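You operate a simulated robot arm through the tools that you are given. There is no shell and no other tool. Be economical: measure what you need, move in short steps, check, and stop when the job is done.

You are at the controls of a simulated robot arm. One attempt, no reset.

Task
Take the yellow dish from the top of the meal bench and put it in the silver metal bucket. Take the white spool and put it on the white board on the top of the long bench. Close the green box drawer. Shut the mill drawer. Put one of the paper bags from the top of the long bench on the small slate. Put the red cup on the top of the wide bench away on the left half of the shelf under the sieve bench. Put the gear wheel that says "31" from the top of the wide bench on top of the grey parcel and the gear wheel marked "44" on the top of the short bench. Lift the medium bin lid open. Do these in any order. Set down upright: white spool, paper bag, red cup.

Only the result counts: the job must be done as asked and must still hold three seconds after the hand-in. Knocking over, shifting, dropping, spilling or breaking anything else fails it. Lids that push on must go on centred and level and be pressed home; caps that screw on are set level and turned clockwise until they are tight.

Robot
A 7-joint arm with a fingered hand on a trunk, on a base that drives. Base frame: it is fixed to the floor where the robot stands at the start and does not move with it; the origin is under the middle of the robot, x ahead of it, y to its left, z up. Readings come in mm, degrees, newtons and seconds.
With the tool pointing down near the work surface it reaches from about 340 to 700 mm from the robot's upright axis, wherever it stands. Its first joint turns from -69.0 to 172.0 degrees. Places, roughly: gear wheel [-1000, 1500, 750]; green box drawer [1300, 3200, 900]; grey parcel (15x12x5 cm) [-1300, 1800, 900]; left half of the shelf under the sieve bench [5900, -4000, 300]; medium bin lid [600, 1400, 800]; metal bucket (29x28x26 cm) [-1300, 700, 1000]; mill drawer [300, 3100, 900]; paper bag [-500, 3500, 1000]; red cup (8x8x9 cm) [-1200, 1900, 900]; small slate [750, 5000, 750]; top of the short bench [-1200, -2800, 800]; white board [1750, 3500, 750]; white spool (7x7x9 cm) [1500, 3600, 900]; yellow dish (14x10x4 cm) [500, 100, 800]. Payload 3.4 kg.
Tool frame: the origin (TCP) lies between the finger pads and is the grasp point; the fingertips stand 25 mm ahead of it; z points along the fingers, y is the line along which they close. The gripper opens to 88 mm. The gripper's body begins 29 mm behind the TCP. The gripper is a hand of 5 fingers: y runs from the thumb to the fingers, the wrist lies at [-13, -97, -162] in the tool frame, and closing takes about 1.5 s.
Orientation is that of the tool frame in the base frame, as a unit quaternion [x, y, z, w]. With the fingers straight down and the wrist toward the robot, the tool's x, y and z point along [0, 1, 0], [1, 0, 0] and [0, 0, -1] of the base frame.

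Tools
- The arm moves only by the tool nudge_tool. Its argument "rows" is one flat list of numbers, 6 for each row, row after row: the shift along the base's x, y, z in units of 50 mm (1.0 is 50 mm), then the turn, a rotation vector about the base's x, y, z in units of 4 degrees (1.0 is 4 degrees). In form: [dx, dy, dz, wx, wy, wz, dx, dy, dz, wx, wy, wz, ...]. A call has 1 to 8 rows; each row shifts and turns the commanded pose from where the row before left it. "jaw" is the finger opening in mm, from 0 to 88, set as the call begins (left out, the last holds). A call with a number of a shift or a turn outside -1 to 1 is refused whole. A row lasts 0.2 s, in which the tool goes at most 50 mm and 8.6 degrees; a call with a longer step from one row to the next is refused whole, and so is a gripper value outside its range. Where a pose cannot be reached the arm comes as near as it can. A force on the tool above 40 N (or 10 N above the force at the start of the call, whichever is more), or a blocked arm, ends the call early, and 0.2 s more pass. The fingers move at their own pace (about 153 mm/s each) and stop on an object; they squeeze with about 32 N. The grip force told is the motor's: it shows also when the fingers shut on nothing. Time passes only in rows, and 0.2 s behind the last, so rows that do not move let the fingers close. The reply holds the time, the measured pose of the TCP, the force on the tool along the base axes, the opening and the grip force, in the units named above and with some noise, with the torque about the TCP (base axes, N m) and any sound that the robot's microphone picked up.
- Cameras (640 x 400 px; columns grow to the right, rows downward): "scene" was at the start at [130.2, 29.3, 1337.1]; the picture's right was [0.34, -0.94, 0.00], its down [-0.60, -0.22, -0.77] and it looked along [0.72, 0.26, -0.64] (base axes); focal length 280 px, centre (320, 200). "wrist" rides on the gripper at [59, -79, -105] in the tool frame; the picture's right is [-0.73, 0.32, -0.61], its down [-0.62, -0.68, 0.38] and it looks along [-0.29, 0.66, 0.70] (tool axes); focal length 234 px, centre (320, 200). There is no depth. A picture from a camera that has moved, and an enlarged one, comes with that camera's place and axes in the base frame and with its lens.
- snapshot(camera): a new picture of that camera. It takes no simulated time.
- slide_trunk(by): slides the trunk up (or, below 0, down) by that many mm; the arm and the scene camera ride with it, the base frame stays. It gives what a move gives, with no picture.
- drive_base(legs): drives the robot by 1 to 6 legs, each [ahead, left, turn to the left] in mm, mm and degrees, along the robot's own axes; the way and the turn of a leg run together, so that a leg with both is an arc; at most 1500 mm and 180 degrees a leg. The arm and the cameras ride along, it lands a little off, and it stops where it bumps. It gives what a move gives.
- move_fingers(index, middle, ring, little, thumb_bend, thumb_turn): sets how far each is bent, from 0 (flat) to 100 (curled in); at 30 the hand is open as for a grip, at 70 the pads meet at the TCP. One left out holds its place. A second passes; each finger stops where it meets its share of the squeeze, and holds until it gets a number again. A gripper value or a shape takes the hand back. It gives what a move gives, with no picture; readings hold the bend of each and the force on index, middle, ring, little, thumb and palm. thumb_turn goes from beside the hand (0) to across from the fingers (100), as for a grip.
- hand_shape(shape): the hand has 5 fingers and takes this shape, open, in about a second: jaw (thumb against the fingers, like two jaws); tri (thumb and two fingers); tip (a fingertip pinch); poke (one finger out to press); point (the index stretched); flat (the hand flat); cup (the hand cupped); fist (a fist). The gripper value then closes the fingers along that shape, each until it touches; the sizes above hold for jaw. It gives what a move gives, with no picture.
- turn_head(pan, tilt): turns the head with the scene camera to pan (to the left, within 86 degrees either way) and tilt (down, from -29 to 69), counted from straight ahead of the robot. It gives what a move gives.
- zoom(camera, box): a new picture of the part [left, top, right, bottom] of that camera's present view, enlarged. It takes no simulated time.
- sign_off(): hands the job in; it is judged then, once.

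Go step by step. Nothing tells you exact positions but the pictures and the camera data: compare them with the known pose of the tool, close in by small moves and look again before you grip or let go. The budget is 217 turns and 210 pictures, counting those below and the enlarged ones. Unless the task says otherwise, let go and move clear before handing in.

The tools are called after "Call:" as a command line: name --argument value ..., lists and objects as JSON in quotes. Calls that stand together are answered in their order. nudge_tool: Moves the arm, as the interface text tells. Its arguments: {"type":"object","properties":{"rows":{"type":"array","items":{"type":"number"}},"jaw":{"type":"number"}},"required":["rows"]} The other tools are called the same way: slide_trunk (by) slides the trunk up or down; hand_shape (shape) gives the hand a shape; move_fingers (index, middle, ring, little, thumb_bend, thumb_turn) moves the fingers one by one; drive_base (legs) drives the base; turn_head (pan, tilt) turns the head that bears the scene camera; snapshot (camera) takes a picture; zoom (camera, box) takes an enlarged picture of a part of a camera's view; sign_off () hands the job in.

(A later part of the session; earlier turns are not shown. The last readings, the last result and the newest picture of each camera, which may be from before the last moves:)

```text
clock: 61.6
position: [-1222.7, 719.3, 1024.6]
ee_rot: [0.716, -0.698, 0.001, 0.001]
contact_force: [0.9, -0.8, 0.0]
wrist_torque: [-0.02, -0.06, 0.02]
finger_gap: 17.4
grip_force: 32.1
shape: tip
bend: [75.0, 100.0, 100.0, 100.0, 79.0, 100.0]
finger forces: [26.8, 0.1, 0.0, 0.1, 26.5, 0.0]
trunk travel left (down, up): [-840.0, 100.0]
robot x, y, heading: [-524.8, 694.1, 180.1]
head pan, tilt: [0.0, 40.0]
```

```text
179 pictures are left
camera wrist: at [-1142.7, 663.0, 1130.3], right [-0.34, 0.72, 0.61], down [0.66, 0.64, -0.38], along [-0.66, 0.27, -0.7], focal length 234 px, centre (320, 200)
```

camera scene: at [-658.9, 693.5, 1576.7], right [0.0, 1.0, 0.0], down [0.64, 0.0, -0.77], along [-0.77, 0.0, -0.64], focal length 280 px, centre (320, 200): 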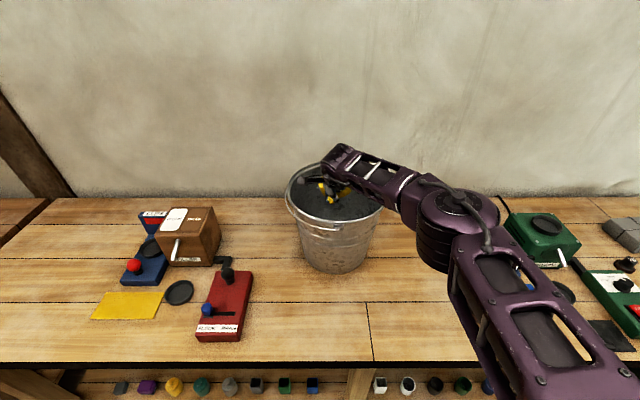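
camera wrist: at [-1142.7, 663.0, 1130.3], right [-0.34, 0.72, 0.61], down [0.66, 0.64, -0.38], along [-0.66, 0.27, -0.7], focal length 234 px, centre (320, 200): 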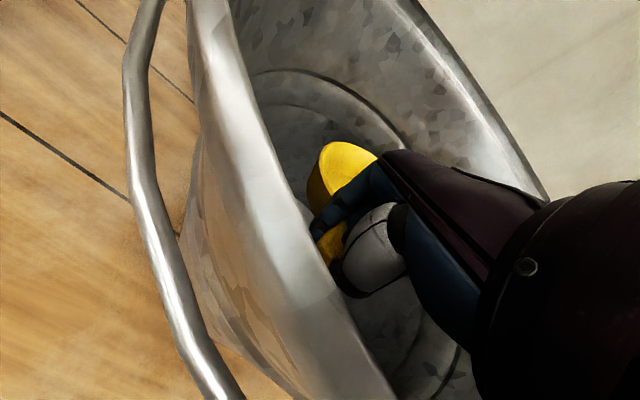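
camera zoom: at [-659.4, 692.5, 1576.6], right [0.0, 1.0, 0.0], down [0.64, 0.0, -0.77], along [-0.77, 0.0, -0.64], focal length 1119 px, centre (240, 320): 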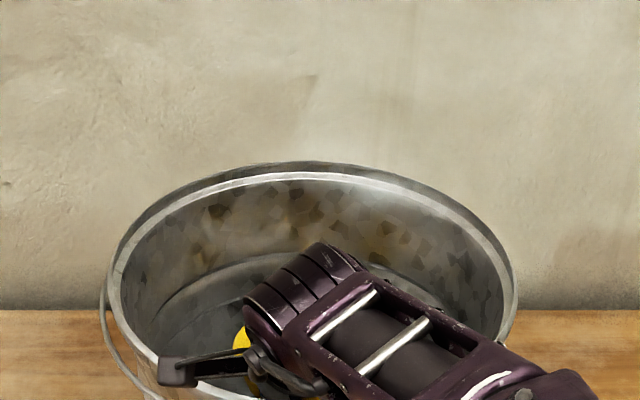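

No contact; I release here with a small opening.

Call:
nudge_tool --rows '[0, 0, 0, 0, 0, 0, 0, 0, 0, 0, 0, 0, 0, 0, 0, 0, 0, 0, 0, 0, 0, 0, 0, 0]' --jaw 45

Call:
nudge_tool --rows '[0, 0, 0.5, 0, 0, 0, 0, 0, 0.8, 0, 0, 0, 0, 0, 0.8, 0, 0, 0, 0, 0, 0.8, 0, 0, 0, 0, 0, 0.8, 0, 0, 0]'

Call:
snapshot --camera "wrist"

```text
clock: 62.6
position: [-1221.8, 720.1, 1026.5]
ee_rot: [0.716, -0.698, 0.001, 0.001]
contact_force: [-0.1, 1.6, -0.7]
wrist_torque: [-0.01, -0.01, 0.01]
finger_gap: 44.6
grip_force: 0.2
shape: tip
bend: [73.0, 98.0, 99.0, 99.0, 69.0, 100.0]
finger forces: [0.0, 0.0, 0.0, 0.1, 0.1, 0.0]
trunk travel left (down, up): [-840.0, 100.0]
robot x, y, heading: [-524.7, 691.4, 179.9]
head pan, tilt: [0.0, 40.0]
```

```text
clock: 63.8
position: [-1222.0, 719.2, 1210.7]
ee_rot: [0.716, -0.698, 0.001, 0.001]
contact_force: [0.2, 0.8, 0.1]
wrist_torque: [0.02, 0.0, -0.03]
finger_gap: 44.7
grip_force: 0.1
shape: tip
bend: [73.0, 98.0, 99.0, 99.0, 69.0, 100.0]
finger forces: [0.0, 0.1, 0.0, 0.0, 0.0, 0.0]
trunk travel left (down, up): [-840.0, 100.0]
robot x, y, heading: [-520.8, 694.2, 179.9]
head pan, tilt: [0.0, 40.0]
```

```text
178 pictures are left
camera wrist: at [-1141.9, 663.1, 1315.8], right [-0.34, 0.72, 0.61], down [0.66, 0.64, -0.38], along [-0.66, 0.27, -0.7], focal length 234 px, centre (320, 200)
```

wrist: 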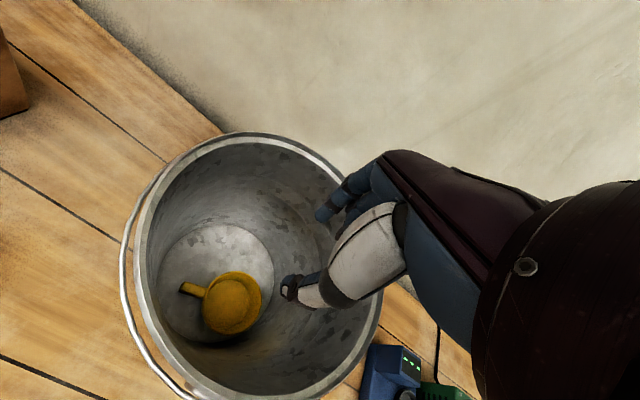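

The dish lies in the bucket. Next I back off and move along the wide bench toward the gear wheels, grey parcel and red cup.

Call:
drive_base --legs '[[-300, 0, 0], [0, -850, 0]]'

Call:
turn_head --pan -10 --tilt 38

Call:
snapshot --camera "scene"

Call:
snapshot --camera "wrist"

```text
clock: 70.0
position: [-921.8, 1561.6, 1209.7]
ee_rot: [0.718, -0.697, 0.0, 0.0]
contact_force: [0.0, 0.1, 0.3]
wrist_torque: [0.05, 0.0, 0.02]
finger_gap: 44.6
grip_force: 0.1
shape: tip
bend: [73.0, 98.0, 99.0, 99.0, 69.0, 100.0]
finger forces: [0.0, 0.0, 0.1, 0.0, 0.1, 0.0]
trunk travel left (down, up): [-840.0, 100.0]
robot x, y, heading: [-223.7, 1532.5, -179.8]
head pan, tilt: [0.0, 40.0]
```

```text
clock: 70.7
position: [-921.9, 1564.1, 1209.4]
ee_rot: [0.717, -0.697, 0.0, 0.001]
contact_force: [0.5, 0.7, 0.3]
wrist_torque: [0.0, 0.02, 0.0]
finger_gap: 44.6
grip_force: 0.1
shape: tip
bend: [73.0, 98.0, 99.0, 99.0, 69.0, 100.0]
finger forces: [0.1, 0.0, 0.0, 0.0, 0.0, 0.0]
trunk travel left (down, up): [-840.0, 100.0]
robot x, y, heading: [-222.4, 1535.9, -179.8]
head pan, tilt: [-10.0, 38.0]
```

```text
177 pictures are left
camera scene: at [-357.9, 1553.1, 1579.6], right [0.17, 0.98, 0.0], down [0.61, -0.11, -0.79], along [-0.78, 0.14, -0.62], focal length 280 px, centre (320, 200)
```

scene: 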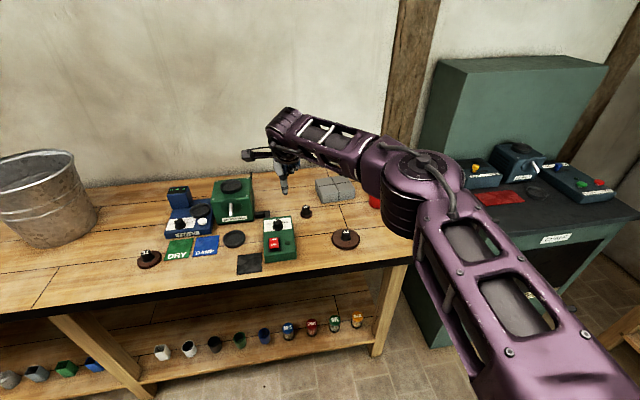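

```text
176 pictures are left
camera wrist: at [-841.5, 1506.3, 1314.9], right [-0.34, 0.72, 0.61], down [0.66, 0.64, -0.38], along [-0.67, 0.27, -0.7], focal length 234 px, centre (320, 200)
```

wrist: 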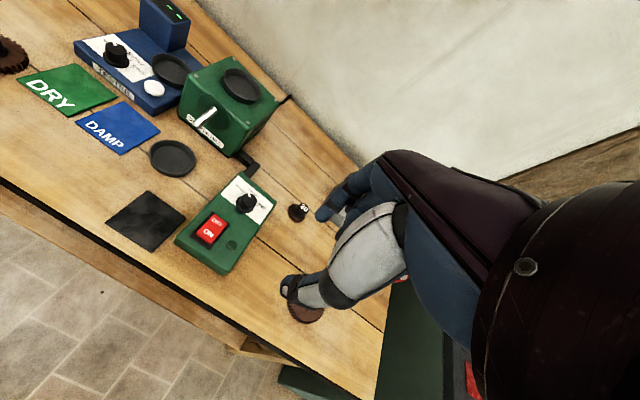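

I see gear wheels with knobs at three spots; I zoom to read their numbers.

Call:
zoom --camera "scene" --box '[260, 170, 400, 260]'

Call:
zoom --camera "scene" --box '[110, 220, 210, 284]'

Call:
zoom --camera "wrist" --box '[250, 180, 378, 340]'

```text
4.44 times, centred on (330, 215) of scene
camera zoom: at [-357.9, 1553.1, 1579.6], right [0.17, 0.98, 0.0], down [0.61, -0.11, -0.79], along [-0.78, 0.14, -0.62], focal length 1244 px, centre (276, 133)
```

zoom: 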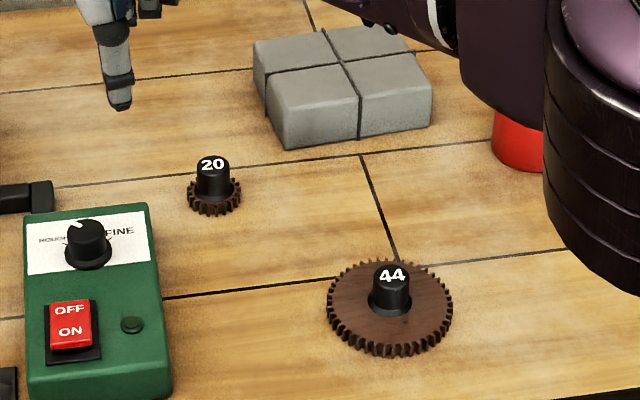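

```text
6.25 times, centred on (160, 252) of scene
camera zoom: at [-357.9, 1553.1, 1579.6], right [0.17, 0.98, 0.0], down [0.61, -0.11, -0.79], along [-0.78, 0.14, -0.62], focal length 1749 px, centre (1320, -125)
```

zoom: 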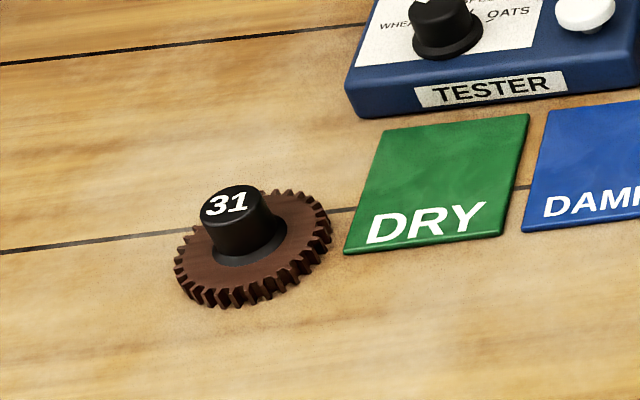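

```text
2.50 times, centred on (314, 260) of wrist
camera zoom: at [-841.5, 1506.3, 1314.9], right [-0.34, 0.72, 0.61], down [0.66, 0.64, -0.38], along [-0.67, 0.27, -0.7], focal length 585 px, centre (335, 50)
```

zoom: 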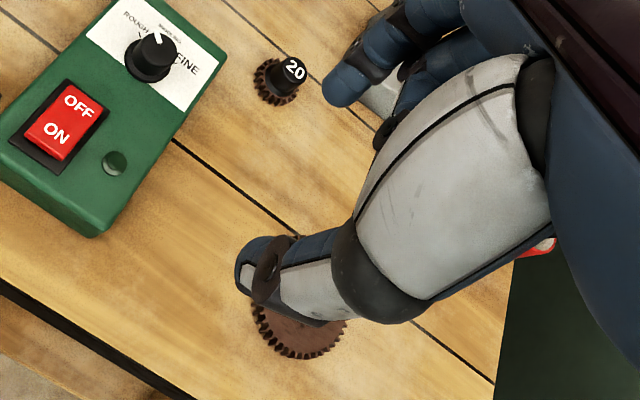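

Gear "31" is near (−1061, 1111), "44" near (−1034, 1773), the parcel near (−1274, 1788), the red cup near (−1180, 1920). I go for "31" first.

Call:
nudge_tool --rows '[0.6, 0, 0, 0, 0, 0, 0.6, 0, 0, 0, 0, 0, 0.6, 0, 0, 0, 0, 0, 0.6, 0, 0, 0, 0, 0]' --jaw 70

Call:
drive_base --legs '[[0, 452, 0], [258, 0, 0]]'

Call:
nudge_tool --rows '[0, 0, -0.9, 0, 0, 0, 0, 0, -0.9, 0, 0, 0, 0, 0, -0.9, 0, 0, 0, 0, 0, -0.9, 0, 0, 0]'

Call:
turn_head --pan 0 --tilt 50

Call:
snapshot --camera "scene"

Call:
snapshot --camera "wrist"

```text
clock: 71.7
position: [-800.4, 1562.9, 1210.3]
ee_rot: [0.717, -0.697, 0.0, 0.001]
contact_force: [0.4, 0.4, 0.1]
wrist_torque: [0.01, 0.01, 0.03]
finger_gap: 69.7
grip_force: 0.0
shape: tip
bend: [29.0, 98.0, 99.0, 99.0, 50.0, 99.0]
finger forces: [0.0, 0.0, 0.1, 0.0, 0.1, 0.0]
trunk travel left (down, up): [-840.0, 100.0]
robot x, y, heading: [-223.4, 1540.7, -180.0]
head pan, tilt: [-10.0, 38.0]
```

```text
clock: 75.9
position: [-1056.5, 1116.0, 1209.3]
ee_rot: [0.716, -0.698, 0.001, 0.001]
contact_force: [0.3, -0.6, -0.1]
wrist_torque: [-0.03, -0.01, -0.01]
finger_gap: 69.7
grip_force: 0.0
shape: tip
bend: [29.0, 98.0, 99.0, 99.0, 50.0, 99.0]
finger forces: [0.1, 0.0, 0.0, 0.0, 0.0, 0.0]
trunk travel left (down, up): [-840.0, 100.0]
robot x, y, heading: [-476.6, 1088.5, 179.7]
head pan, tilt: [-10.0, 38.0]
```

```text
clock: 76.9
position: [-1058.6, 1115.5, 1028.3]
ee_rot: [0.716, -0.698, 0.0, 0.001]
contact_force: [0.2, 0.7, -0.1]
wrist_torque: [-0.01, 0.02, -0.01]
finger_gap: 69.8
grip_force: 0.1
shape: tip
bend: [29.0, 98.0, 99.0, 99.0, 50.0, 99.0]
finger forces: [0.0, 0.0, 0.1, 0.0, 0.0, 0.0]
trunk travel left (down, up): [-840.0, 100.0]
robot x, y, heading: [-477.2, 1088.1, 179.9]
head pan, tilt: [-10.0, 38.0]
```

```text
clock: 77.6
position: [-1058.0, 1115.9, 1028.9]
ee_rot: [0.716, -0.698, 0.0, 0.001]
contact_force: [-0.6, 0.0, -0.2]
wrist_torque: [0.0, -0.02, 0.02]
finger_gap: 69.8
grip_force: 0.1
shape: tip
bend: [29.0, 98.0, 99.0, 99.0, 50.0, 99.0]
finger forces: [0.0, 0.0, 0.0, 0.0, 0.0, 0.1]
trunk travel left (down, up): [-840.0, 100.0]
robot x, y, heading: [-475.6, 1089.1, 179.9]
head pan, tilt: [0.0, 50.0]
```

```text
172 pictures are left
camera scene: at [-605.9, 1090.0, 1562.5], right [0.0, 1.0, 0.0], down [0.77, 0.0, -0.64], along [-0.64, 0.0, -0.77], focal length 280 px, centre (320, 200)
```

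scene: 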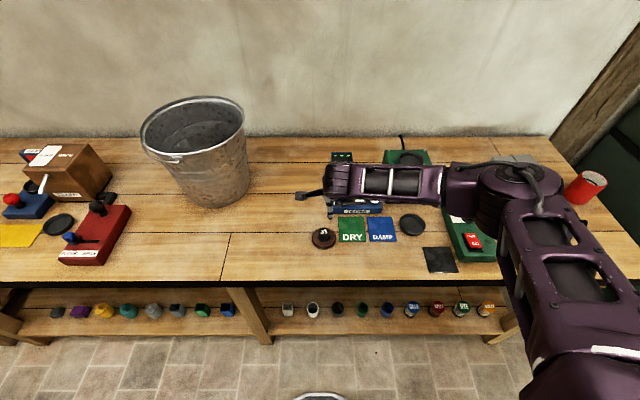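

```text
171 pictures are left
camera wrist: at [-977.7, 1059.2, 1134.9], right [-0.34, 0.72, 0.61], down [0.67, 0.64, -0.38], along [-0.66, 0.27, -0.7], focal length 234 px, centre (320, 200)
```

wrist: 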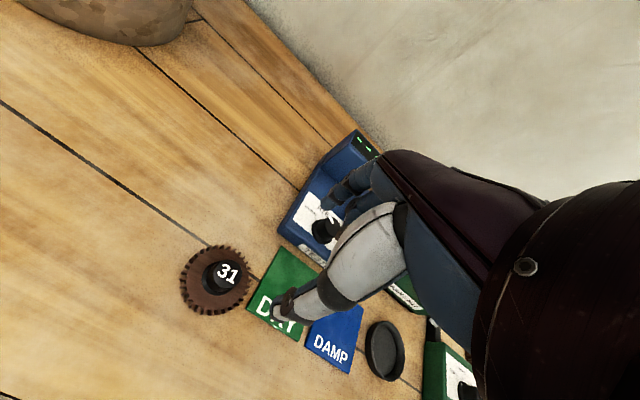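

The knob of "31" is at (−1045, 1099) with its top near z 892. I align above it and lower.

Call:
nudge_tool --rows '[0.27, -0.34, -0.6, 0, 0, 0, 0, 0, -0.7, 0, 0, 0, 0, 0, -0.6, 0, 0, 0]'

Call:
zoom --camera "scene" --box '[270, 170, 400, 260]'

Call:
zoom --camera "wrist" --box '[200, 130, 456, 330]'

```text
clock: 78.4
position: [-1044.1, 1097.9, 933.2]
ee_rot: [0.716, -0.698, 0.0, 0.002]
contact_force: [-0.2, -0.8, 0.5]
wrist_torque: [0.0, 0.03, 0.01]
finger_gap: 70.1
grip_force: 0.0
shape: tip
bend: [29.0, 98.0, 99.0, 99.0, 50.0, 99.0]
finger forces: [0.0, 0.1, 0.0, 0.1, 0.0, 0.0]
trunk travel left (down, up): [-840.0, 100.0]
robot x, y, heading: [-478.1, 1088.0, 179.8]
head pan, tilt: [0.0, 50.0]
```

```text
4.44 times, centred on (335, 215) of scene
camera zoom: at [-606.3, 1089.7, 1562.4], right [0.0, 1.0, 0.0], down [0.77, 0.0, -0.64], along [-0.64, 0.0, -0.77], focal length 1244 px, centre (253, 133)
```

zoom: 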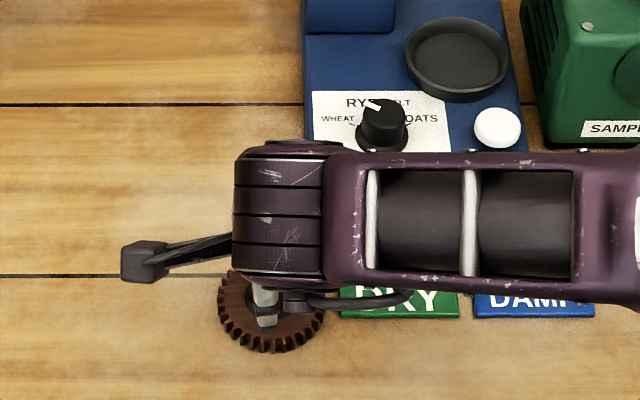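

```text
2.00 times, centred on (328, 230) of wrist
camera zoom: at [-964.2, 1042.2, 1038.9], right [-0.34, 0.72, 0.61], down [0.67, 0.64, -0.38], along [-0.66, 0.27, -0.7], focal length 468 px, centre (304, 140)
```

zoom: 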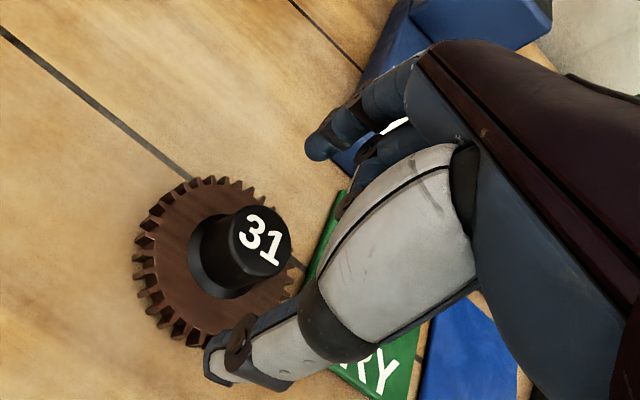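

Nearly centred; I shift 5 mm in y and lower to grip height.

Call:
nudge_tool --rows '[-0.04, 0.1, -0.4, 0, 0, 0, 0, 0, -0.45, 0, 0, 0]'

Call:
zoom --camera "wrist" --box '[200, 130, 456, 330]'

```text
clock: 79.0
position: [-1045.2, 1102.9, 890.8]
ee_rot: [0.716, -0.699, 0.001, 0.0]
contact_force: [1.2, 0.0, 0.4]
wrist_torque: [0.01, 0.01, -0.03]
finger_gap: 70.1
grip_force: 0.0
shape: tip
bend: [29.0, 98.0, 99.0, 99.0, 50.0, 99.0]
finger forces: [0.1, 0.0, 0.1, 0.0, 0.0, 0.0]
trunk travel left (down, up): [-840.0, 100.0]
robot x, y, heading: [-483.0, 1084.5, 179.8]
head pan, tilt: [0.0, 50.0]
```

```text
2.00 times, centred on (328, 230) of wrist
camera zoom: at [-965.9, 1046.9, 997.5], right [-0.34, 0.72, 0.61], down [0.67, 0.64, -0.38], along [-0.66, 0.27, -0.7], focal length 468 px, centre (304, 140)
```

zoom: 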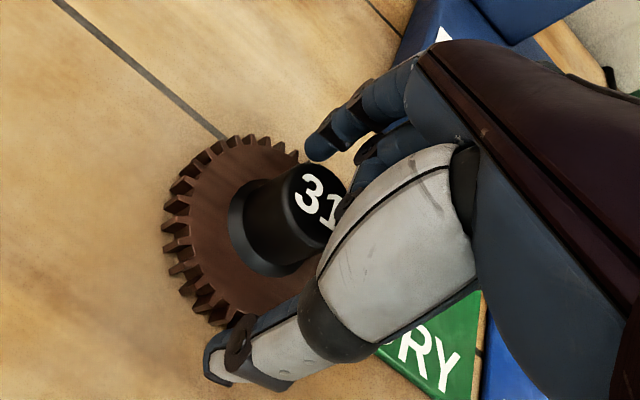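

The knob lies between thumb and index. I lower 8 mm more and close.

Call:
nudge_tool --rows '[-0.08, 0, -0.16, 0, 0, 0]'

Call:
nudge_tool --rows '[0, 0, 0, 0, 0, 0, 0, 0, 0, 0, 0, 0, 0, 0, 0, 0, 0, 0, 0, 0, 0, 0, 0, 0, 0, 0, 0, 0, 0, 0, 0, 0, 0, 0, 0, 0, 0, 0, 0, 0, 0, 0]' --jaw 0

Call:
zoom --camera "wrist" --box '[200, 130, 456, 330]'

```text
clock: 79.4
position: [-1051.1, 1103.0, 883.6]
ee_rot: [0.716, -0.698, 0.0, 0.001]
contact_force: [0.1, 0.0, 1.6]
wrist_torque: [0.01, 0.04, -0.02]
finger_gap: 70.0
grip_force: 0.1
shape: tip
bend: [28.0, 98.0, 99.0, 99.0, 50.0, 99.0]
finger forces: [0.4, 1.8, 0.0, 0.0, 0.1, 0.1]
trunk travel left (down, up): [-840.0, 100.0]
robot x, y, heading: [-478.8, 1093.5, 179.8]
head pan, tilt: [0.0, 50.0]
```

```text
clock: 81.0
position: [-1048.2, 1103.1, 885.1]
ee_rot: [0.716, -0.699, 0.001, 0.001]
contact_force: [0.7, -1.7, 14.4]
wrist_torque: [-0.04, -0.41, -0.06]
finger_gap: 50.0
grip_force: 31.8
shape: tip
bend: [29.0, 100.0, 100.0, 100.0, 69.0, 100.0]
finger forces: [27.3, 0.3, 0.0, 0.0, 31.6, 0.0]
trunk travel left (down, up): [-840.0, 100.0]
robot x, y, heading: [-479.2, 1087.9, 179.7]
head pan, tilt: [0.0, 50.0]
```

```text
2.00 times, centred on (328, 230) of wrist
camera zoom: at [-968.3, 1046.7, 990.9], right [-0.34, 0.72, 0.61], down [0.66, 0.64, -0.39], along [-0.67, 0.27, -0.69], focal length 468 px, centre (304, 140)
```

zoom: 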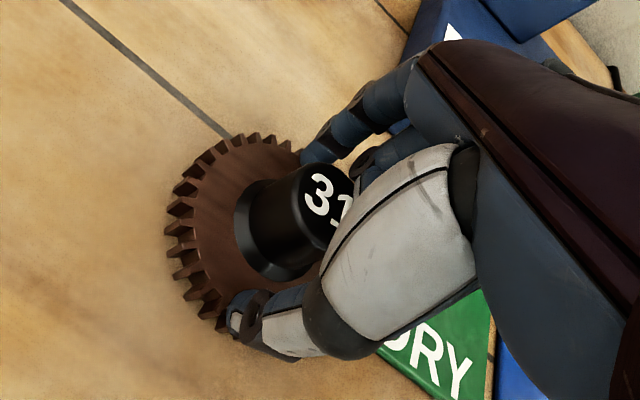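

The tips seem to be catching the gear's rim rather than the knob. I open, raise 14 mm, and close on the knob instead.

Call:
nudge_tool --rows '[0, 0, 0, 0, 0, 0, 0, 0, 0, 0, 0, 0, 0, 0, 0, 0, 0, 0, 0, 0, 0.28, 0, 0, 0]' --jaw 72

Call:
nudge_tool --rows '[0, 0, 0, 0, 0, 0, 0, 0, 0, 0, 0, 0, 0, 0, 0, 0, 0, 0, 0, 0, 0, 0, 0, 0, 0, 0, 0, 0, 0, 0, 0, 0, 0, 0, 0, 0, 0, 0, 0, 0, 0, 0]' --jaw 0

Call:
zoom --camera "wrist" --box '[200, 130, 456, 330]'

```text
clock: 82.0
position: [-1048.9, 1103.8, 896.0]
ee_rot: [0.716, -0.698, 0.002, 0.0]
contact_force: [-0.2, 0.1, 0.4]
wrist_torque: [0.0, 0.01, -0.01]
finger_gap: 72.0
grip_force: 0.1
shape: tip
bend: [29.0, 98.0, 99.0, 99.0, 47.0, 99.0]
finger forces: [0.0, 0.1, 0.0, 0.0, 0.0, 0.0]
trunk travel left (down, up): [-840.0, 100.0]
robot x, y, heading: [-481.5, 1090.5, 179.8]
head pan, tilt: [0.0, 50.0]
```

```text
clock: 83.6
position: [-1049.0, 1103.1, 898.1]
ee_rot: [0.715, -0.699, 0.001, 0.0]
contact_force: [-0.7, -0.2, 1.6]
wrist_torque: [-0.02, 0.09, -0.04]
finger_gap: 18.4
grip_force: 32.0
shape: tip
bend: [70.0, 100.0, 100.0, 100.0, 69.0, 100.0]
finger forces: [26.2, 0.0, 0.0, 0.0, 27.2, 0.0]
trunk travel left (down, up): [-840.0, 100.0]
robot x, y, heading: [-477.8, 1088.7, 179.6]
head pan, tilt: [0.0, 50.0]
```

```text
2.00 times, centred on (328, 230) of wrist
camera zoom: at [-969.8, 1047.1, 1003.9], right [-0.34, 0.72, 0.61], down [0.67, 0.64, -0.38], along [-0.66, 0.27, -0.7], focal length 468 px, centre (304, 140)
```

zoom: 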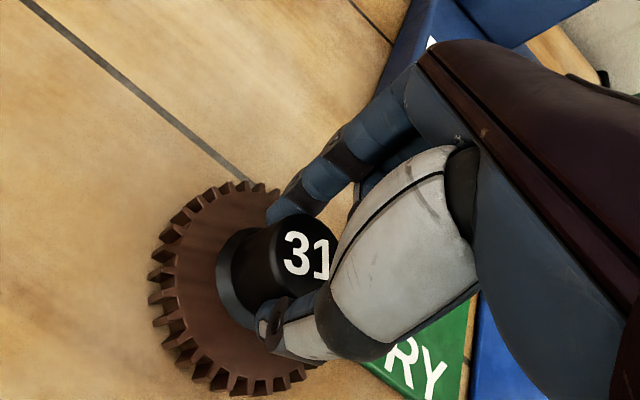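

Now the knob is between the tips. I lift and check.

Call:
nudge_tool --rows '[0, 0, 0.3, 0, 0, 0, 0, 0, 0.7, 0, 0, 0, 0, 0, 0.8, 0, 0, 0, 0, 0, 0.8, 0, 0, 0]'

Call:
snapshot --camera "wrist"

```text
clock: 84.6
position: [-1049.3, 1102.9, 1027.4]
ee_rot: [0.716, -0.698, 0.0, 0.001]
contact_force: [0.1, -0.1, -0.2]
wrist_torque: [-0.02, 0.02, -0.01]
finger_gap: 5.8
grip_force: 31.8
shape: tip
bend: [70.0, 100.0, 100.0, 100.0, 73.0, 100.0]
finger forces: [38.4, 0.0, 0.1, 0.1, 41.5, 0.0]
trunk travel left (down, up): [-840.0, 100.0]
robot x, y, heading: [-479.8, 1089.2, 179.9]
head pan, tilt: [0.0, 50.0]
```

```text
165 pictures are left
camera wrist: at [-969.5, 1046.8, 1133.2], right [-0.34, 0.72, 0.61], down [0.67, 0.64, -0.38], along [-0.66, 0.27, -0.7], focal length 234 px, centre (320, 200)
```

wrist: 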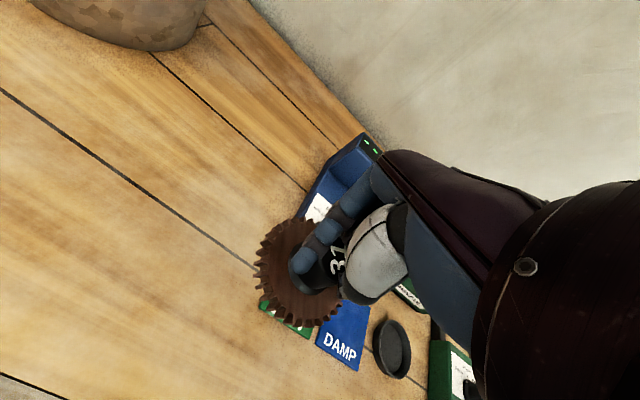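

Call:
zoom --camera "wrist" --box '[230, 180, 390, 340]'

Call:
zoom --camera "scene" --box '[270, 140, 400, 230]'

```text
2.50 times, centred on (310, 260) of wrist
camera zoom: at [-969.5, 1046.8, 1133.2], right [-0.34, 0.72, 0.61], down [0.67, 0.64, -0.38], along [-0.66, 0.27, -0.7], focal length 585 px, centre (345, 50)
```

zoom: 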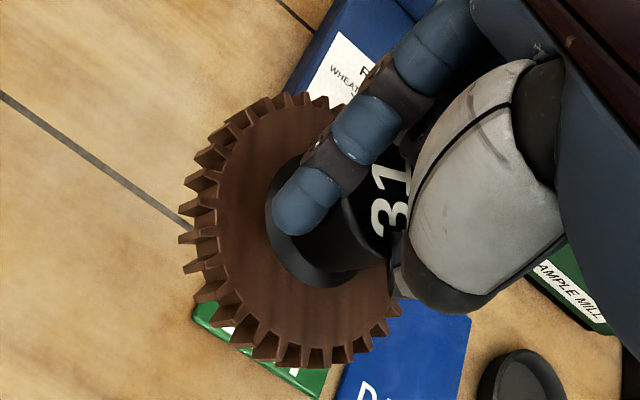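

```text
4.44 times, centred on (335, 185) of scene
camera zoom: at [-605.6, 1090.0, 1562.4], right [0.0, 1.0, 0.0], down [0.77, 0.0, -0.64], along [-0.64, 0.0, -0.77], focal length 1244 px, centre (253, 267)
```

zoom: 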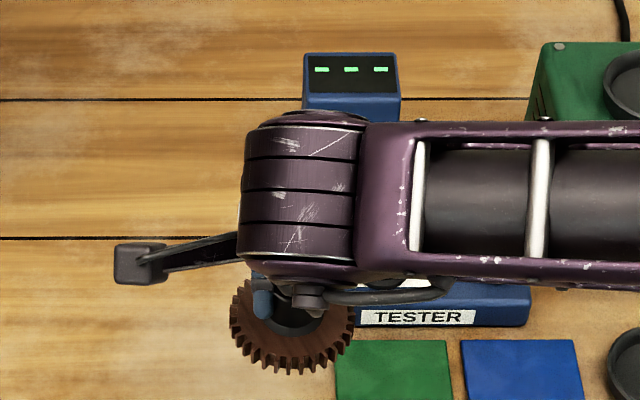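

The gear is held by its knob. I raise, drive along to the parcel and stretch over it.

Call:
nudge_tool --rows '[0, 0, 0.8, 0, 0, 0, 0, 0, 0.8, 0, 0, 0]'

Call:
drive_base --legs '[[0, -668, 0], [110, 0, 0]]'

Call:
nudge_tool --rows '[-0.6, 0, 0, 0, 0, 0, -0.6, 0, 0, 0, 0, 0, -0.6, 0, 0, 0, 0, 0, -0.5, 0, 0, 0, 0, 0]'

Call:
snapshot --camera "scene"

Call:
snapshot --camera "wrist"

```text
clock: 85.2
position: [-1048.6, 1104.8, 1107.4]
ee_rot: [0.715, -0.699, 0.001, 0.001]
contact_force: [-0.3, 0.2, -0.9]
wrist_torque: [-0.02, 0.0, -0.02]
finger_gap: 6.1
grip_force: 32.7
shape: tip
bend: [70.0, 100.0, 100.0, 100.0, 74.0, 100.0]
finger forces: [38.0, 0.1, 0.0, 0.1, 41.1, 0.1]
trunk travel left (down, up): [-840.0, 100.0]
robot x, y, heading: [-477.6, 1090.0, 179.8]
head pan, tilt: [0.0, 50.0]
```

```text
clock: 89.7
position: [-1153.9, 1774.7, 1106.6]
ee_rot: [0.714, -0.7, 0.0, 0.0]
contact_force: [0.2, 0.2, -1.7]
wrist_torque: [-0.04, 0.01, 0.02]
finger_gap: 5.9
grip_force: 32.0
shape: tip
bend: [70.0, 100.0, 100.0, 100.0, 74.0, 100.0]
finger forces: [38.0, 0.0, 0.0, 0.1, 41.1, 0.0]
trunk travel left (down, up): [-840.0, 100.0]
robot x, y, heading: [-579.6, 1754.8, 179.4]
head pan, tilt: [0.0, 50.0]
```

```text
clock: 90.7
position: [-1267.6, 1773.1, 1107.4]
ee_rot: [0.714, -0.7, 0.001, -0.001]
contact_force: [-0.1, -0.2, -1.0]
wrist_torque: [-0.01, -0.01, 0.02]
finger_gap: 5.6
grip_force: 31.4
shape: tip
bend: [70.0, 100.0, 100.0, 100.0, 74.0, 100.0]
finger forces: [37.8, 0.1, 0.1, 0.1, 40.8, 0.0]
trunk travel left (down, up): [-840.0, 100.0]
robot x, y, heading: [-581.1, 1754.1, 179.2]
head pan, tilt: [0.0, 50.0]
```

```text
162 pictures are left
camera scene: at [-710.6, 1755.5, 1562.4], right [0.01, 1.0, 0.0], down [0.77, -0.01, -0.64], along [-0.64, 0.01, -0.77], focal length 280 px, centre (320, 200)
```

scene: 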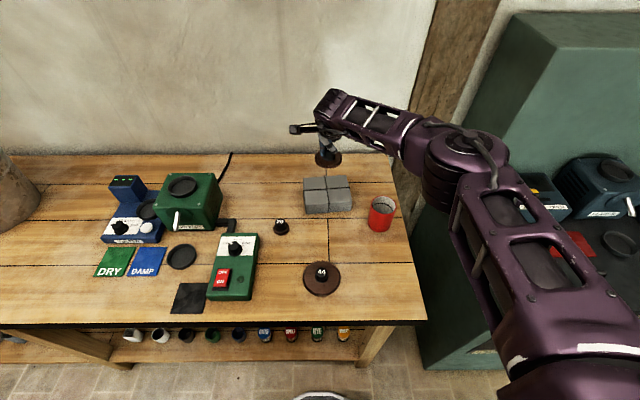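

```text
161 pictures are left
camera wrist: at [-1188.6, 1716.0, 1212.0], right [-0.34, 0.72, 0.61], down [0.67, 0.64, -0.38], along [-0.66, 0.28, -0.7], focal length 234 px, centre (320, 200)
```

wrist: 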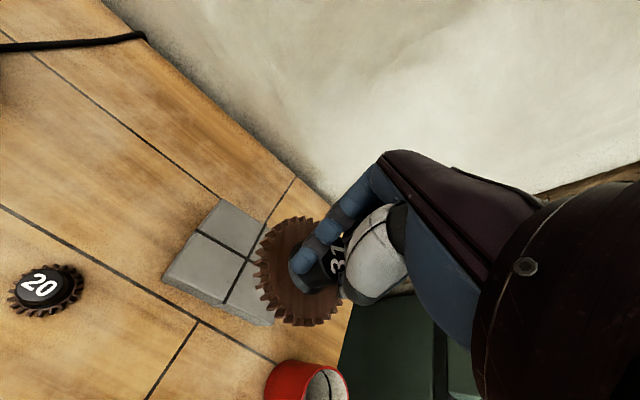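

The parcel centre is (−1304, 1787), so I need 40 mm more reach. I stretch 20 mm and drive 20 mm, then lower.

Call:
nudge_tool --rows '[-0.4, -0.04, 0, 0, 0, 0]'

Call:
drive_base --legs '[[20, 0, 0]]'

Call:
nudge_tool --rows '[0, 0, -0.7, 0, 0, 0, 0, 0, -0.7, 0, 0, 0, 0, 0, -0.6, 0, 0, 0, 0, 0, -0.6, 0, 0, 0]'

Call:
zoom --camera "scene" --box '[250, 120, 410, 220]'

Call:
snapshot --camera "wrist"

```text
clock: 91.1
position: [-1288.8, 1768.3, 1106.4]
ee_rot: [0.713, -0.701, 0.0, 0.0]
contact_force: [-0.2, 0.2, -0.6]
wrist_torque: [-0.01, 0.0, -0.03]
finger_gap: 5.8
grip_force: 32.0
shape: tip
bend: [70.0, 100.0, 100.0, 100.0, 74.0, 100.0]
finger forces: [37.9, 0.0, 0.1, 0.0, 40.8, 0.0]
trunk travel left (down, up): [-840.0, 100.0]
robot x, y, heading: [-586.8, 1754.7, 179.6]
head pan, tilt: [0.0, 50.0]
```

```text
clock: 91.9
position: [-1303.4, 1771.6, 1108.7]
ee_rot: [0.714, -0.7, 0.0, 0.001]
contact_force: [1.2, -0.4, -1.2]
wrist_torque: [-0.01, -0.01, 0.01]
finger_gap: 5.8
grip_force: 31.9
shape: tip
bend: [70.0, 100.0, 100.0, 100.0, 74.0, 100.0]
finger forces: [37.7, 0.1, 0.0, 0.0, 40.8, 0.0]
trunk travel left (down, up): [-840.0, 100.0]
robot x, y, heading: [-602.8, 1754.3, 179.4]
head pan, tilt: [0.0, 50.0]
```

```text
clock: 92.9
position: [-1280.8, 1783.2, 976.2]
ee_rot: [0.715, -0.699, 0.001, 0.001]
contact_force: [0.7, -0.5, -0.4]
wrist_torque: [0.0, 0.01, 0.0]
finger_gap: 5.4
grip_force: 31.9
shape: tip
bend: [70.0, 100.0, 100.0, 100.0, 74.0, 100.0]
finger forces: [37.9, 0.1, 0.0, 0.0, 40.9, 0.0]
out of reach, approached as far as the arm can: row 2, 3, 4
trunk travel left (down, up): [-840.0, 100.0]
robot x, y, heading: [-599.9, 1756.0, 179.3]
head pan, tilt: [0.0, 50.0]
```

```text
4.00 times, centred on (330, 170) of scene
camera zoom: at [-729.5, 1757.1, 1562.5], right [0.01, 1.0, 0.0], down [0.77, -0.01, -0.64], along [-0.64, 0.01, -0.77], focal length 1119 px, centre (280, 320)
```

zoom: 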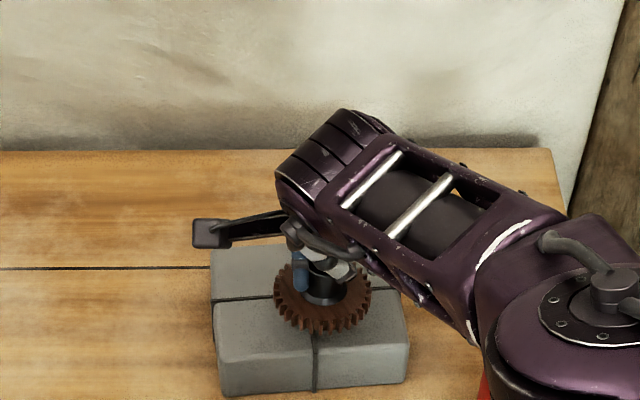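

```text
159 pictures are left
camera wrist: at [-1201.4, 1726.6, 1081.1], right [-0.34, 0.72, 0.61], down [0.67, 0.64, -0.38], along [-0.66, 0.28, -0.7], focal length 234 px, centre (320, 200)
```

wrist: 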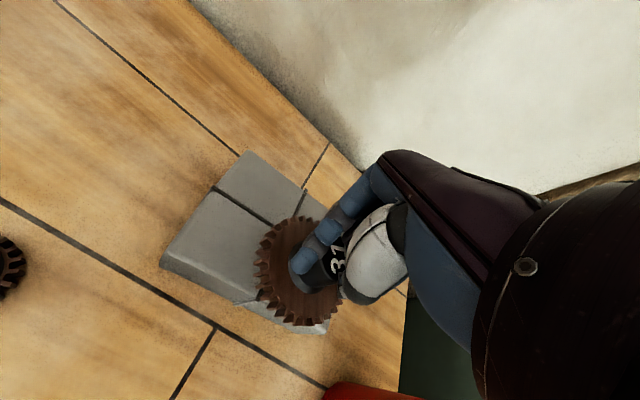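

The reach limit pulled the tool back to x −1281. I lower the trunk a little for more reach, then stretch forward to the parcel centre.

Call:
nudge_tool --rows '[0, 0, 0.8, 0, 0, 0]'

Call:
slide_trunk --by -50

Call:
nudge_tool --rows '[-0.25, -0.13, 0, 0, 0, 0, -0.25, -0.13, 0, 0, 0, 0]'

Call:
zoom --camera "scene" --box '[250, 120, 410, 220]'

Call:
snapshot --camera "wrist"

```text
clock: 93.3
position: [-1281.1, 1784.4, 1015.0]
ee_rot: [0.714, -0.7, 0.002, 0.001]
contact_force: [0.5, 0.6, -0.6]
wrist_torque: [0.02, 0.0, 0.03]
finger_gap: 5.7
grip_force: 32.2
shape: tip
bend: [70.0, 100.0, 100.0, 100.0, 74.0, 100.0]
finger forces: [37.8, 0.1, 0.1, 0.0, 40.9, 0.0]
trunk travel left (down, up): [-840.0, 100.0]
robot x, y, heading: [-602.2, 1754.4, 179.6]
head pan, tilt: [0.0, 50.0]
```

```text
clock: 94.2
position: [-1281.8, 1784.9, 964.6]
ee_rot: [0.714, -0.7, 0.0, 0.001]
contact_force: [-0.4, 0.2, -0.4]
wrist_torque: [-0.03, 0.01, -0.02]
finger_gap: 5.9
grip_force: 32.5
shape: tip
bend: [70.0, 100.0, 100.0, 100.0, 74.0, 100.0]
finger forces: [37.9, 0.1, 0.1, 0.0, 40.8, 0.0]
trunk travel left (down, up): [-790.0, 150.0]
robot x, y, heading: [-606.8, 1757.1, 179.4]
head pan, tilt: [0.0, 50.0]
```

```text
clock: 94.8
position: [-1295.9, 1777.4, 961.7]
ee_rot: [0.714, -0.7, 0.0, 0.0]
contact_force: [0.0, 0.5, 1.0]
wrist_torque: [-0.03, 0.03, 0.03]
finger_gap: 5.5
grip_force: 31.7
shape: tip
bend: [70.0, 100.0, 100.0, 100.0, 74.0, 100.0]
finger forces: [37.8, 0.1, 0.0, 0.1, 40.8, 0.1]
out of reach, approached as far as the arm can: row 2
trunk travel left (down, up): [-790.0, 150.0]
robot x, y, heading: [-598.9, 1756.6, 179.6]
head pan, tilt: [0.0, 50.0]
```

```text
4.00 times, centred on (330, 170) of scene
camera zoom: at [-729.5, 1757.5, 1512.5], right [0.01, 1.0, 0.0], down [0.77, -0.01, -0.64], along [-0.64, 0.01, -0.77], focal length 1119 px, centre (280, 320)
```

zoom: 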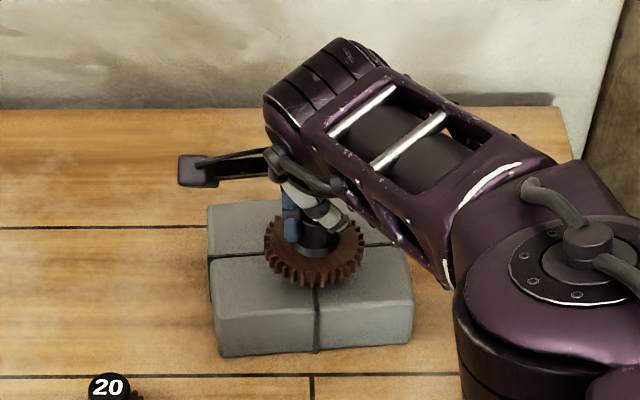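

```text
157 pictures are left
camera wrist: at [-1215.5, 1720.3, 1067.2], right [-0.34, 0.72, 0.61], down [0.67, 0.64, -0.38], along [-0.66, 0.28, -0.7], focal length 234 px, centre (320, 200)
```

wrist: 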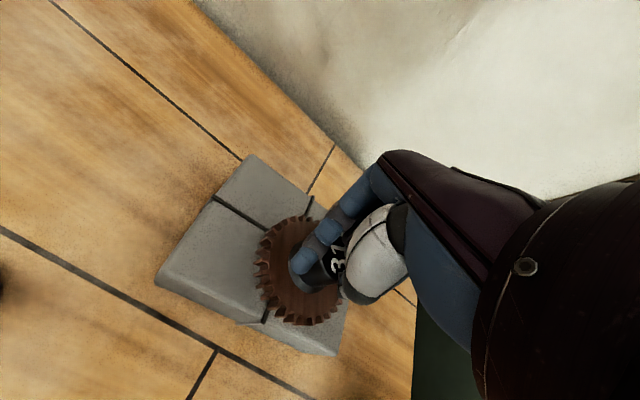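

The gear is over the parcel's middle. I lower in small steps to contact.

Call:
nudge_tool --rows '[0, 0, -0.1, 0, 0, 0, 0, 0, -0.1, 0, 0, 0]'

Call:
zoom --camera "scene" --box '[300, 150, 360, 190]'

```text
clock: 95.4
position: [-1294.5, 1777.6, 951.8]
ee_rot: [0.714, -0.7, 0.002, 0.001]
contact_force: [0.7, 0.0, -0.4]
wrist_torque: [0.0, 0.0, -0.01]
finger_gap: 5.6
grip_force: 32.4
shape: tip
bend: [70.0, 100.0, 100.0, 100.0, 74.0, 100.0]
finger forces: [37.6, 0.1, 0.0, 0.1, 40.6, 0.0]
trunk travel left (down, up): [-790.0, 150.0]
robot x, y, heading: [-602.9, 1757.5, 179.4]
head pan, tilt: [0.0, 50.0]
```

```text
10.00 times, centred on (330, 170) of scene
camera zoom: at [-729.8, 1757.9, 1512.4], right [0.01, 1.0, 0.0], down [0.77, -0.01, -0.64], along [-0.64, 0.01, -0.77], focal length 2798 px, centre (220, 500)
```

zoom: 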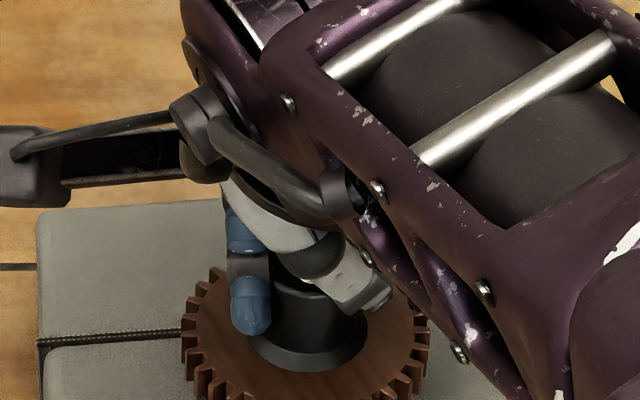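

Call:
nudge_tool --rows '[0, 0, -0.08, 0, 0, 0]'

Call:
nudge_tool --rows '[0, 0, -0.08, 0, 0, 0]'

```text
clock: 95.8
position: [-1293.5, 1777.3, 951.1]
ee_rot: [0.714, -0.7, 0.002, 0.0]
contact_force: [0.7, 1.0, -1.4]
wrist_torque: [-0.03, -0.01, -0.04]
finger_gap: 5.7
grip_force: 31.9
shape: tip
bend: [70.0, 100.0, 100.0, 100.0, 74.0, 100.0]
finger forces: [37.8, 0.1, 0.0, 0.0, 40.6, 0.0]
out of reach, approached as far as the arm can: row 1
trunk travel left (down, up): [-790.0, 150.0]
robot x, y, heading: [-599.9, 1756.2, 179.4]
head pan, tilt: [0.0, 50.0]
```

```text
clock: 96.2
position: [-1290.3, 1778.2, 947.8]
ee_rot: [0.714, -0.7, 0.001, 0.001]
contact_force: [-0.4, -0.1, -1.0]
wrist_torque: [-0.01, 0.0, 0.01]
finger_gap: 5.5
grip_force: 32.2
shape: tip
bend: [70.0, 100.0, 100.0, 100.0, 74.0, 100.0]
finger forces: [37.7, 0.0, 0.1, 0.0, 40.7, 0.1]
trunk travel left (down, up): [-790.0, 150.0]
robot x, y, heading: [-603.3, 1754.3, 179.4]
head pan, tilt: [0.0, 50.0]
```

Call:
nudge_tool --rows '[0.04, 0, -0.08, 0, 0, 0]'

Call:
nudge_tool --rows '[0.04, 0, -0.08, 0, 0, 0]'

Call:
zoom --camera "scene" --box '[300, 150, 360, 190]'

```text
clock: 96.6
position: [-1290.4, 1778.1, 943.0]
ee_rot: [0.714, -0.7, 0.0, 0.0]
contact_force: [-0.6, -0.1, -1.0]
wrist_torque: [0.01, 0.03, 0.02]
finger_gap: 5.2
grip_force: 32.2
shape: tip
bend: [70.0, 100.0, 100.0, 100.0, 74.0, 100.0]
finger forces: [37.8, 0.1, 0.1, 0.1, 40.7, 0.0]
trunk travel left (down, up): [-790.0, 150.0]
robot x, y, heading: [-602.8, 1753.2, 179.4]
head pan, tilt: [0.0, 50.0]
```

```text
clock: 97.0
position: [-1289.2, 1776.8, 938.6]
ee_rot: [0.714, -0.701, 0.0, 0.0]
contact_force: [0.3, 0.8, -1.5]
wrist_torque: [0.01, 0.01, 0.03]
finger_gap: 5.6
grip_force: 32.1
shape: tip
bend: [70.0, 100.0, 100.0, 100.0, 74.0, 100.0]
finger forces: [37.7, 0.1, 0.0, 0.0, 40.6, 0.0]
trunk travel left (down, up): [-790.0, 150.0]
robot x, y, heading: [-599.9, 1754.3, 179.3]
head pan, tilt: [0.0, 50.0]
```

```text
10.00 times, centred on (330, 170) of scene
camera zoom: at [-729.9, 1757.3, 1512.4], right [0.01, 1.0, 0.0], down [0.77, -0.01, -0.64], along [-0.64, 0.01, -0.77], focal length 2798 px, centre (220, 500)
```

zoom: 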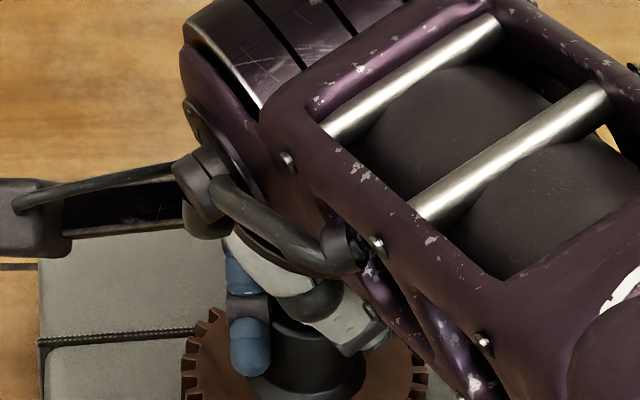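

Call:
nudge_tool --rows '[0.02, 0, -0.1, 0, 0, 0]'

Call:
nudge_tool --rows '[0.02, 0, -0.08, 0, 0, 0]'

Call:
nudge_tool --rows '[0.02, 0, -0.08, 0, 0, 0]'

Call:
zoom --camera "scene" --box '[290, 150, 370, 210]'

```text
clock: 97.4
position: [-1287.2, 1777.5, 937.5]
ee_rot: [0.714, -0.7, -0.001, 0.002]
contact_force: [-4.0, -2.4, 15.3]
wrist_torque: [0.22, -0.15, -0.02]
finger_gap: 10.9
grip_force: 32.3
shape: tip
bend: [70.0, 100.0, 100.0, 100.0, 74.0, 100.0]
finger forces: [42.1, 0.0, 0.0, 0.1, 42.1, 0.0]
trunk travel left (down, up): [-790.0, 150.0]
robot x, y, heading: [-601.9, 1752.9, 179.4]
head pan, tilt: [0.0, 50.0]
```

```text
clock: 97.8
position: [-1282.6, 1776.9, 937.4]
ee_rot: [0.714, -0.7, -0.001, 0.001]
contact_force: [-3.2, -3.1, 19.1]
wrist_torque: [0.32, -0.2, -0.06]
finger_gap: 10.3
grip_force: 31.9
shape: tip
bend: [70.0, 100.0, 100.0, 100.0, 75.0, 100.0]
finger forces: [42.5, 0.1, 0.0, 0.1, 41.5, 0.0]
out of reach, approached as far as the arm can: row 1
trunk travel left (down, up): [-790.0, 150.0]
robot x, y, heading: [-603.1, 1758.5, 179.6]
head pan, tilt: [0.0, 50.0]
```

```text
clock: 98.2
position: [-1284.0, 1777.7, 935.8]
ee_rot: [0.715, -0.7, -0.004, 0.004]
contact_force: [-0.9, -2.2, 31.4]
wrist_torque: [0.52, -0.3, -0.11]
finger_gap: 10.2
grip_force: 32.0
shape: tip
bend: [70.0, 100.0, 100.0, 100.0, 75.0, 100.0]
finger forces: [44.5, 0.1, 0.1, 0.0, 41.0, 0.0]
trunk travel left (down, up): [-790.0, 150.0]
robot x, y, heading: [-603.9, 1755.8, 179.3]
head pan, tilt: [0.0, 50.0]
```

```text
6.67 times, centred on (330, 180) of scene
camera zoom: at [-722.2, 1755.3, 1513.4], right [0.01, 1.0, 0.0], down [0.76, -0.01, -0.65], along [-0.65, 0.01, -0.76], focal length 1865 px, centre (253, 333)
```

zoom: 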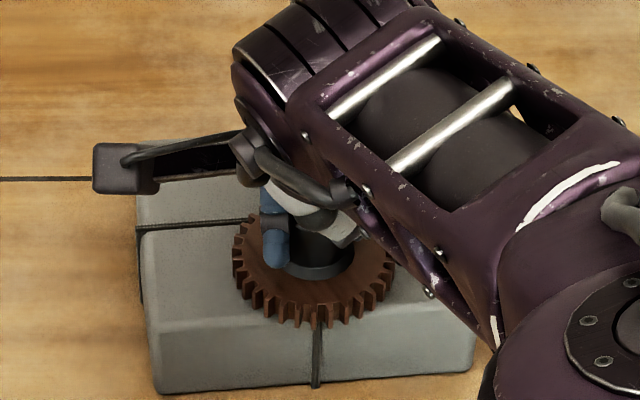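

Contact reached, the gear is on the parcel. I ease up a bit, open, and rise.

Call:
nudge_tool --rows '[0, 0, 0.06, 0, 0, 0]'

Call:
nudge_tool --rows '[0, 0, 0, 0, 0, 0, 0, 0, 0, 0, 0, 0, 0, 0, 0, 0, 0, 0, 0, 0, 0, 0, 0, 0]' --jaw 70

Call:
nudge_tool --rows '[0, 0, 0.4, 0, 0, 0, 0, 0, 0.8, 0, 0, 0, 0, 0, 0.8, 0, 0, 0, 0, 0, 0.8, 0, 0, 0]'

Call:
snapshot --camera "wrist"

```text
clock: 98.6
position: [-1281.9, 1777.5, 935.8]
ee_rot: [0.714, -0.7, -0.001, 0.002]
contact_force: [-1.2, -2.8, 22.5]
wrist_torque: [0.47, -0.18, -0.04]
finger_gap: 10.1
grip_force: 31.9
shape: tip
bend: [70.0, 100.0, 100.0, 100.0, 75.0, 100.0]
finger forces: [44.1, 0.0, 0.0, 0.0, 41.0, 0.0]
trunk travel left (down, up): [-790.0, 150.0]
robot x, y, heading: [-599.0, 1755.2, 179.3]
head pan, tilt: [0.0, 50.0]
```

```text
clock: 99.6
position: [-1280.1, 1778.0, 936.1]
ee_rot: [0.714, -0.7, -0.002, 0.003]
contact_force: [9.7, -0.9, 24.0]
wrist_torque: [-0.18, 0.2, 0.01]
finger_gap: 48.9
grip_force: 0.1
shape: tip
bend: [74.0, 98.0, 99.0, 99.0, 50.0, 99.0]
finger forces: [24.4, 0.0, 0.1, 0.1, 0.0, 0.0]
trunk travel left (down, up): [-790.0, 150.0]
robot x, y, heading: [-606.1, 1756.6, 179.5]
head pan, tilt: [0.0, 50.0]
```

```text
clock: 100.6
position: [-1285.0, 1780.1, 1073.4]
ee_rot: [0.713, -0.701, 0.0, 0.0]
contact_force: [0.6, 0.5, 0.3]
wrist_torque: [-0.04, -0.02, 0.0]
finger_gap: 69.8
grip_force: 0.2
shape: tip
bend: [29.0, 98.0, 99.0, 99.0, 50.0, 99.0]
finger forces: [0.0, 0.1, 0.0, 0.0, 0.0, 0.1]
trunk travel left (down, up): [-790.0, 150.0]
robot x, y, heading: [-603.6, 1756.5, 179.2]
head pan, tilt: [0.0, 50.0]
```

```text
153 pictures are left
camera wrist: at [-1205.1, 1721.3, 1178.3], right [-0.34, 0.72, 0.61], down [0.67, 0.64, -0.38], along [-0.66, 0.28, -0.7], focal length 234 px, centre (320, 200)
```

wrist: 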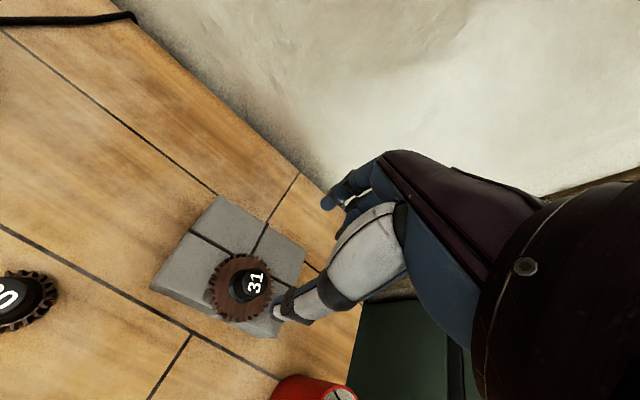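

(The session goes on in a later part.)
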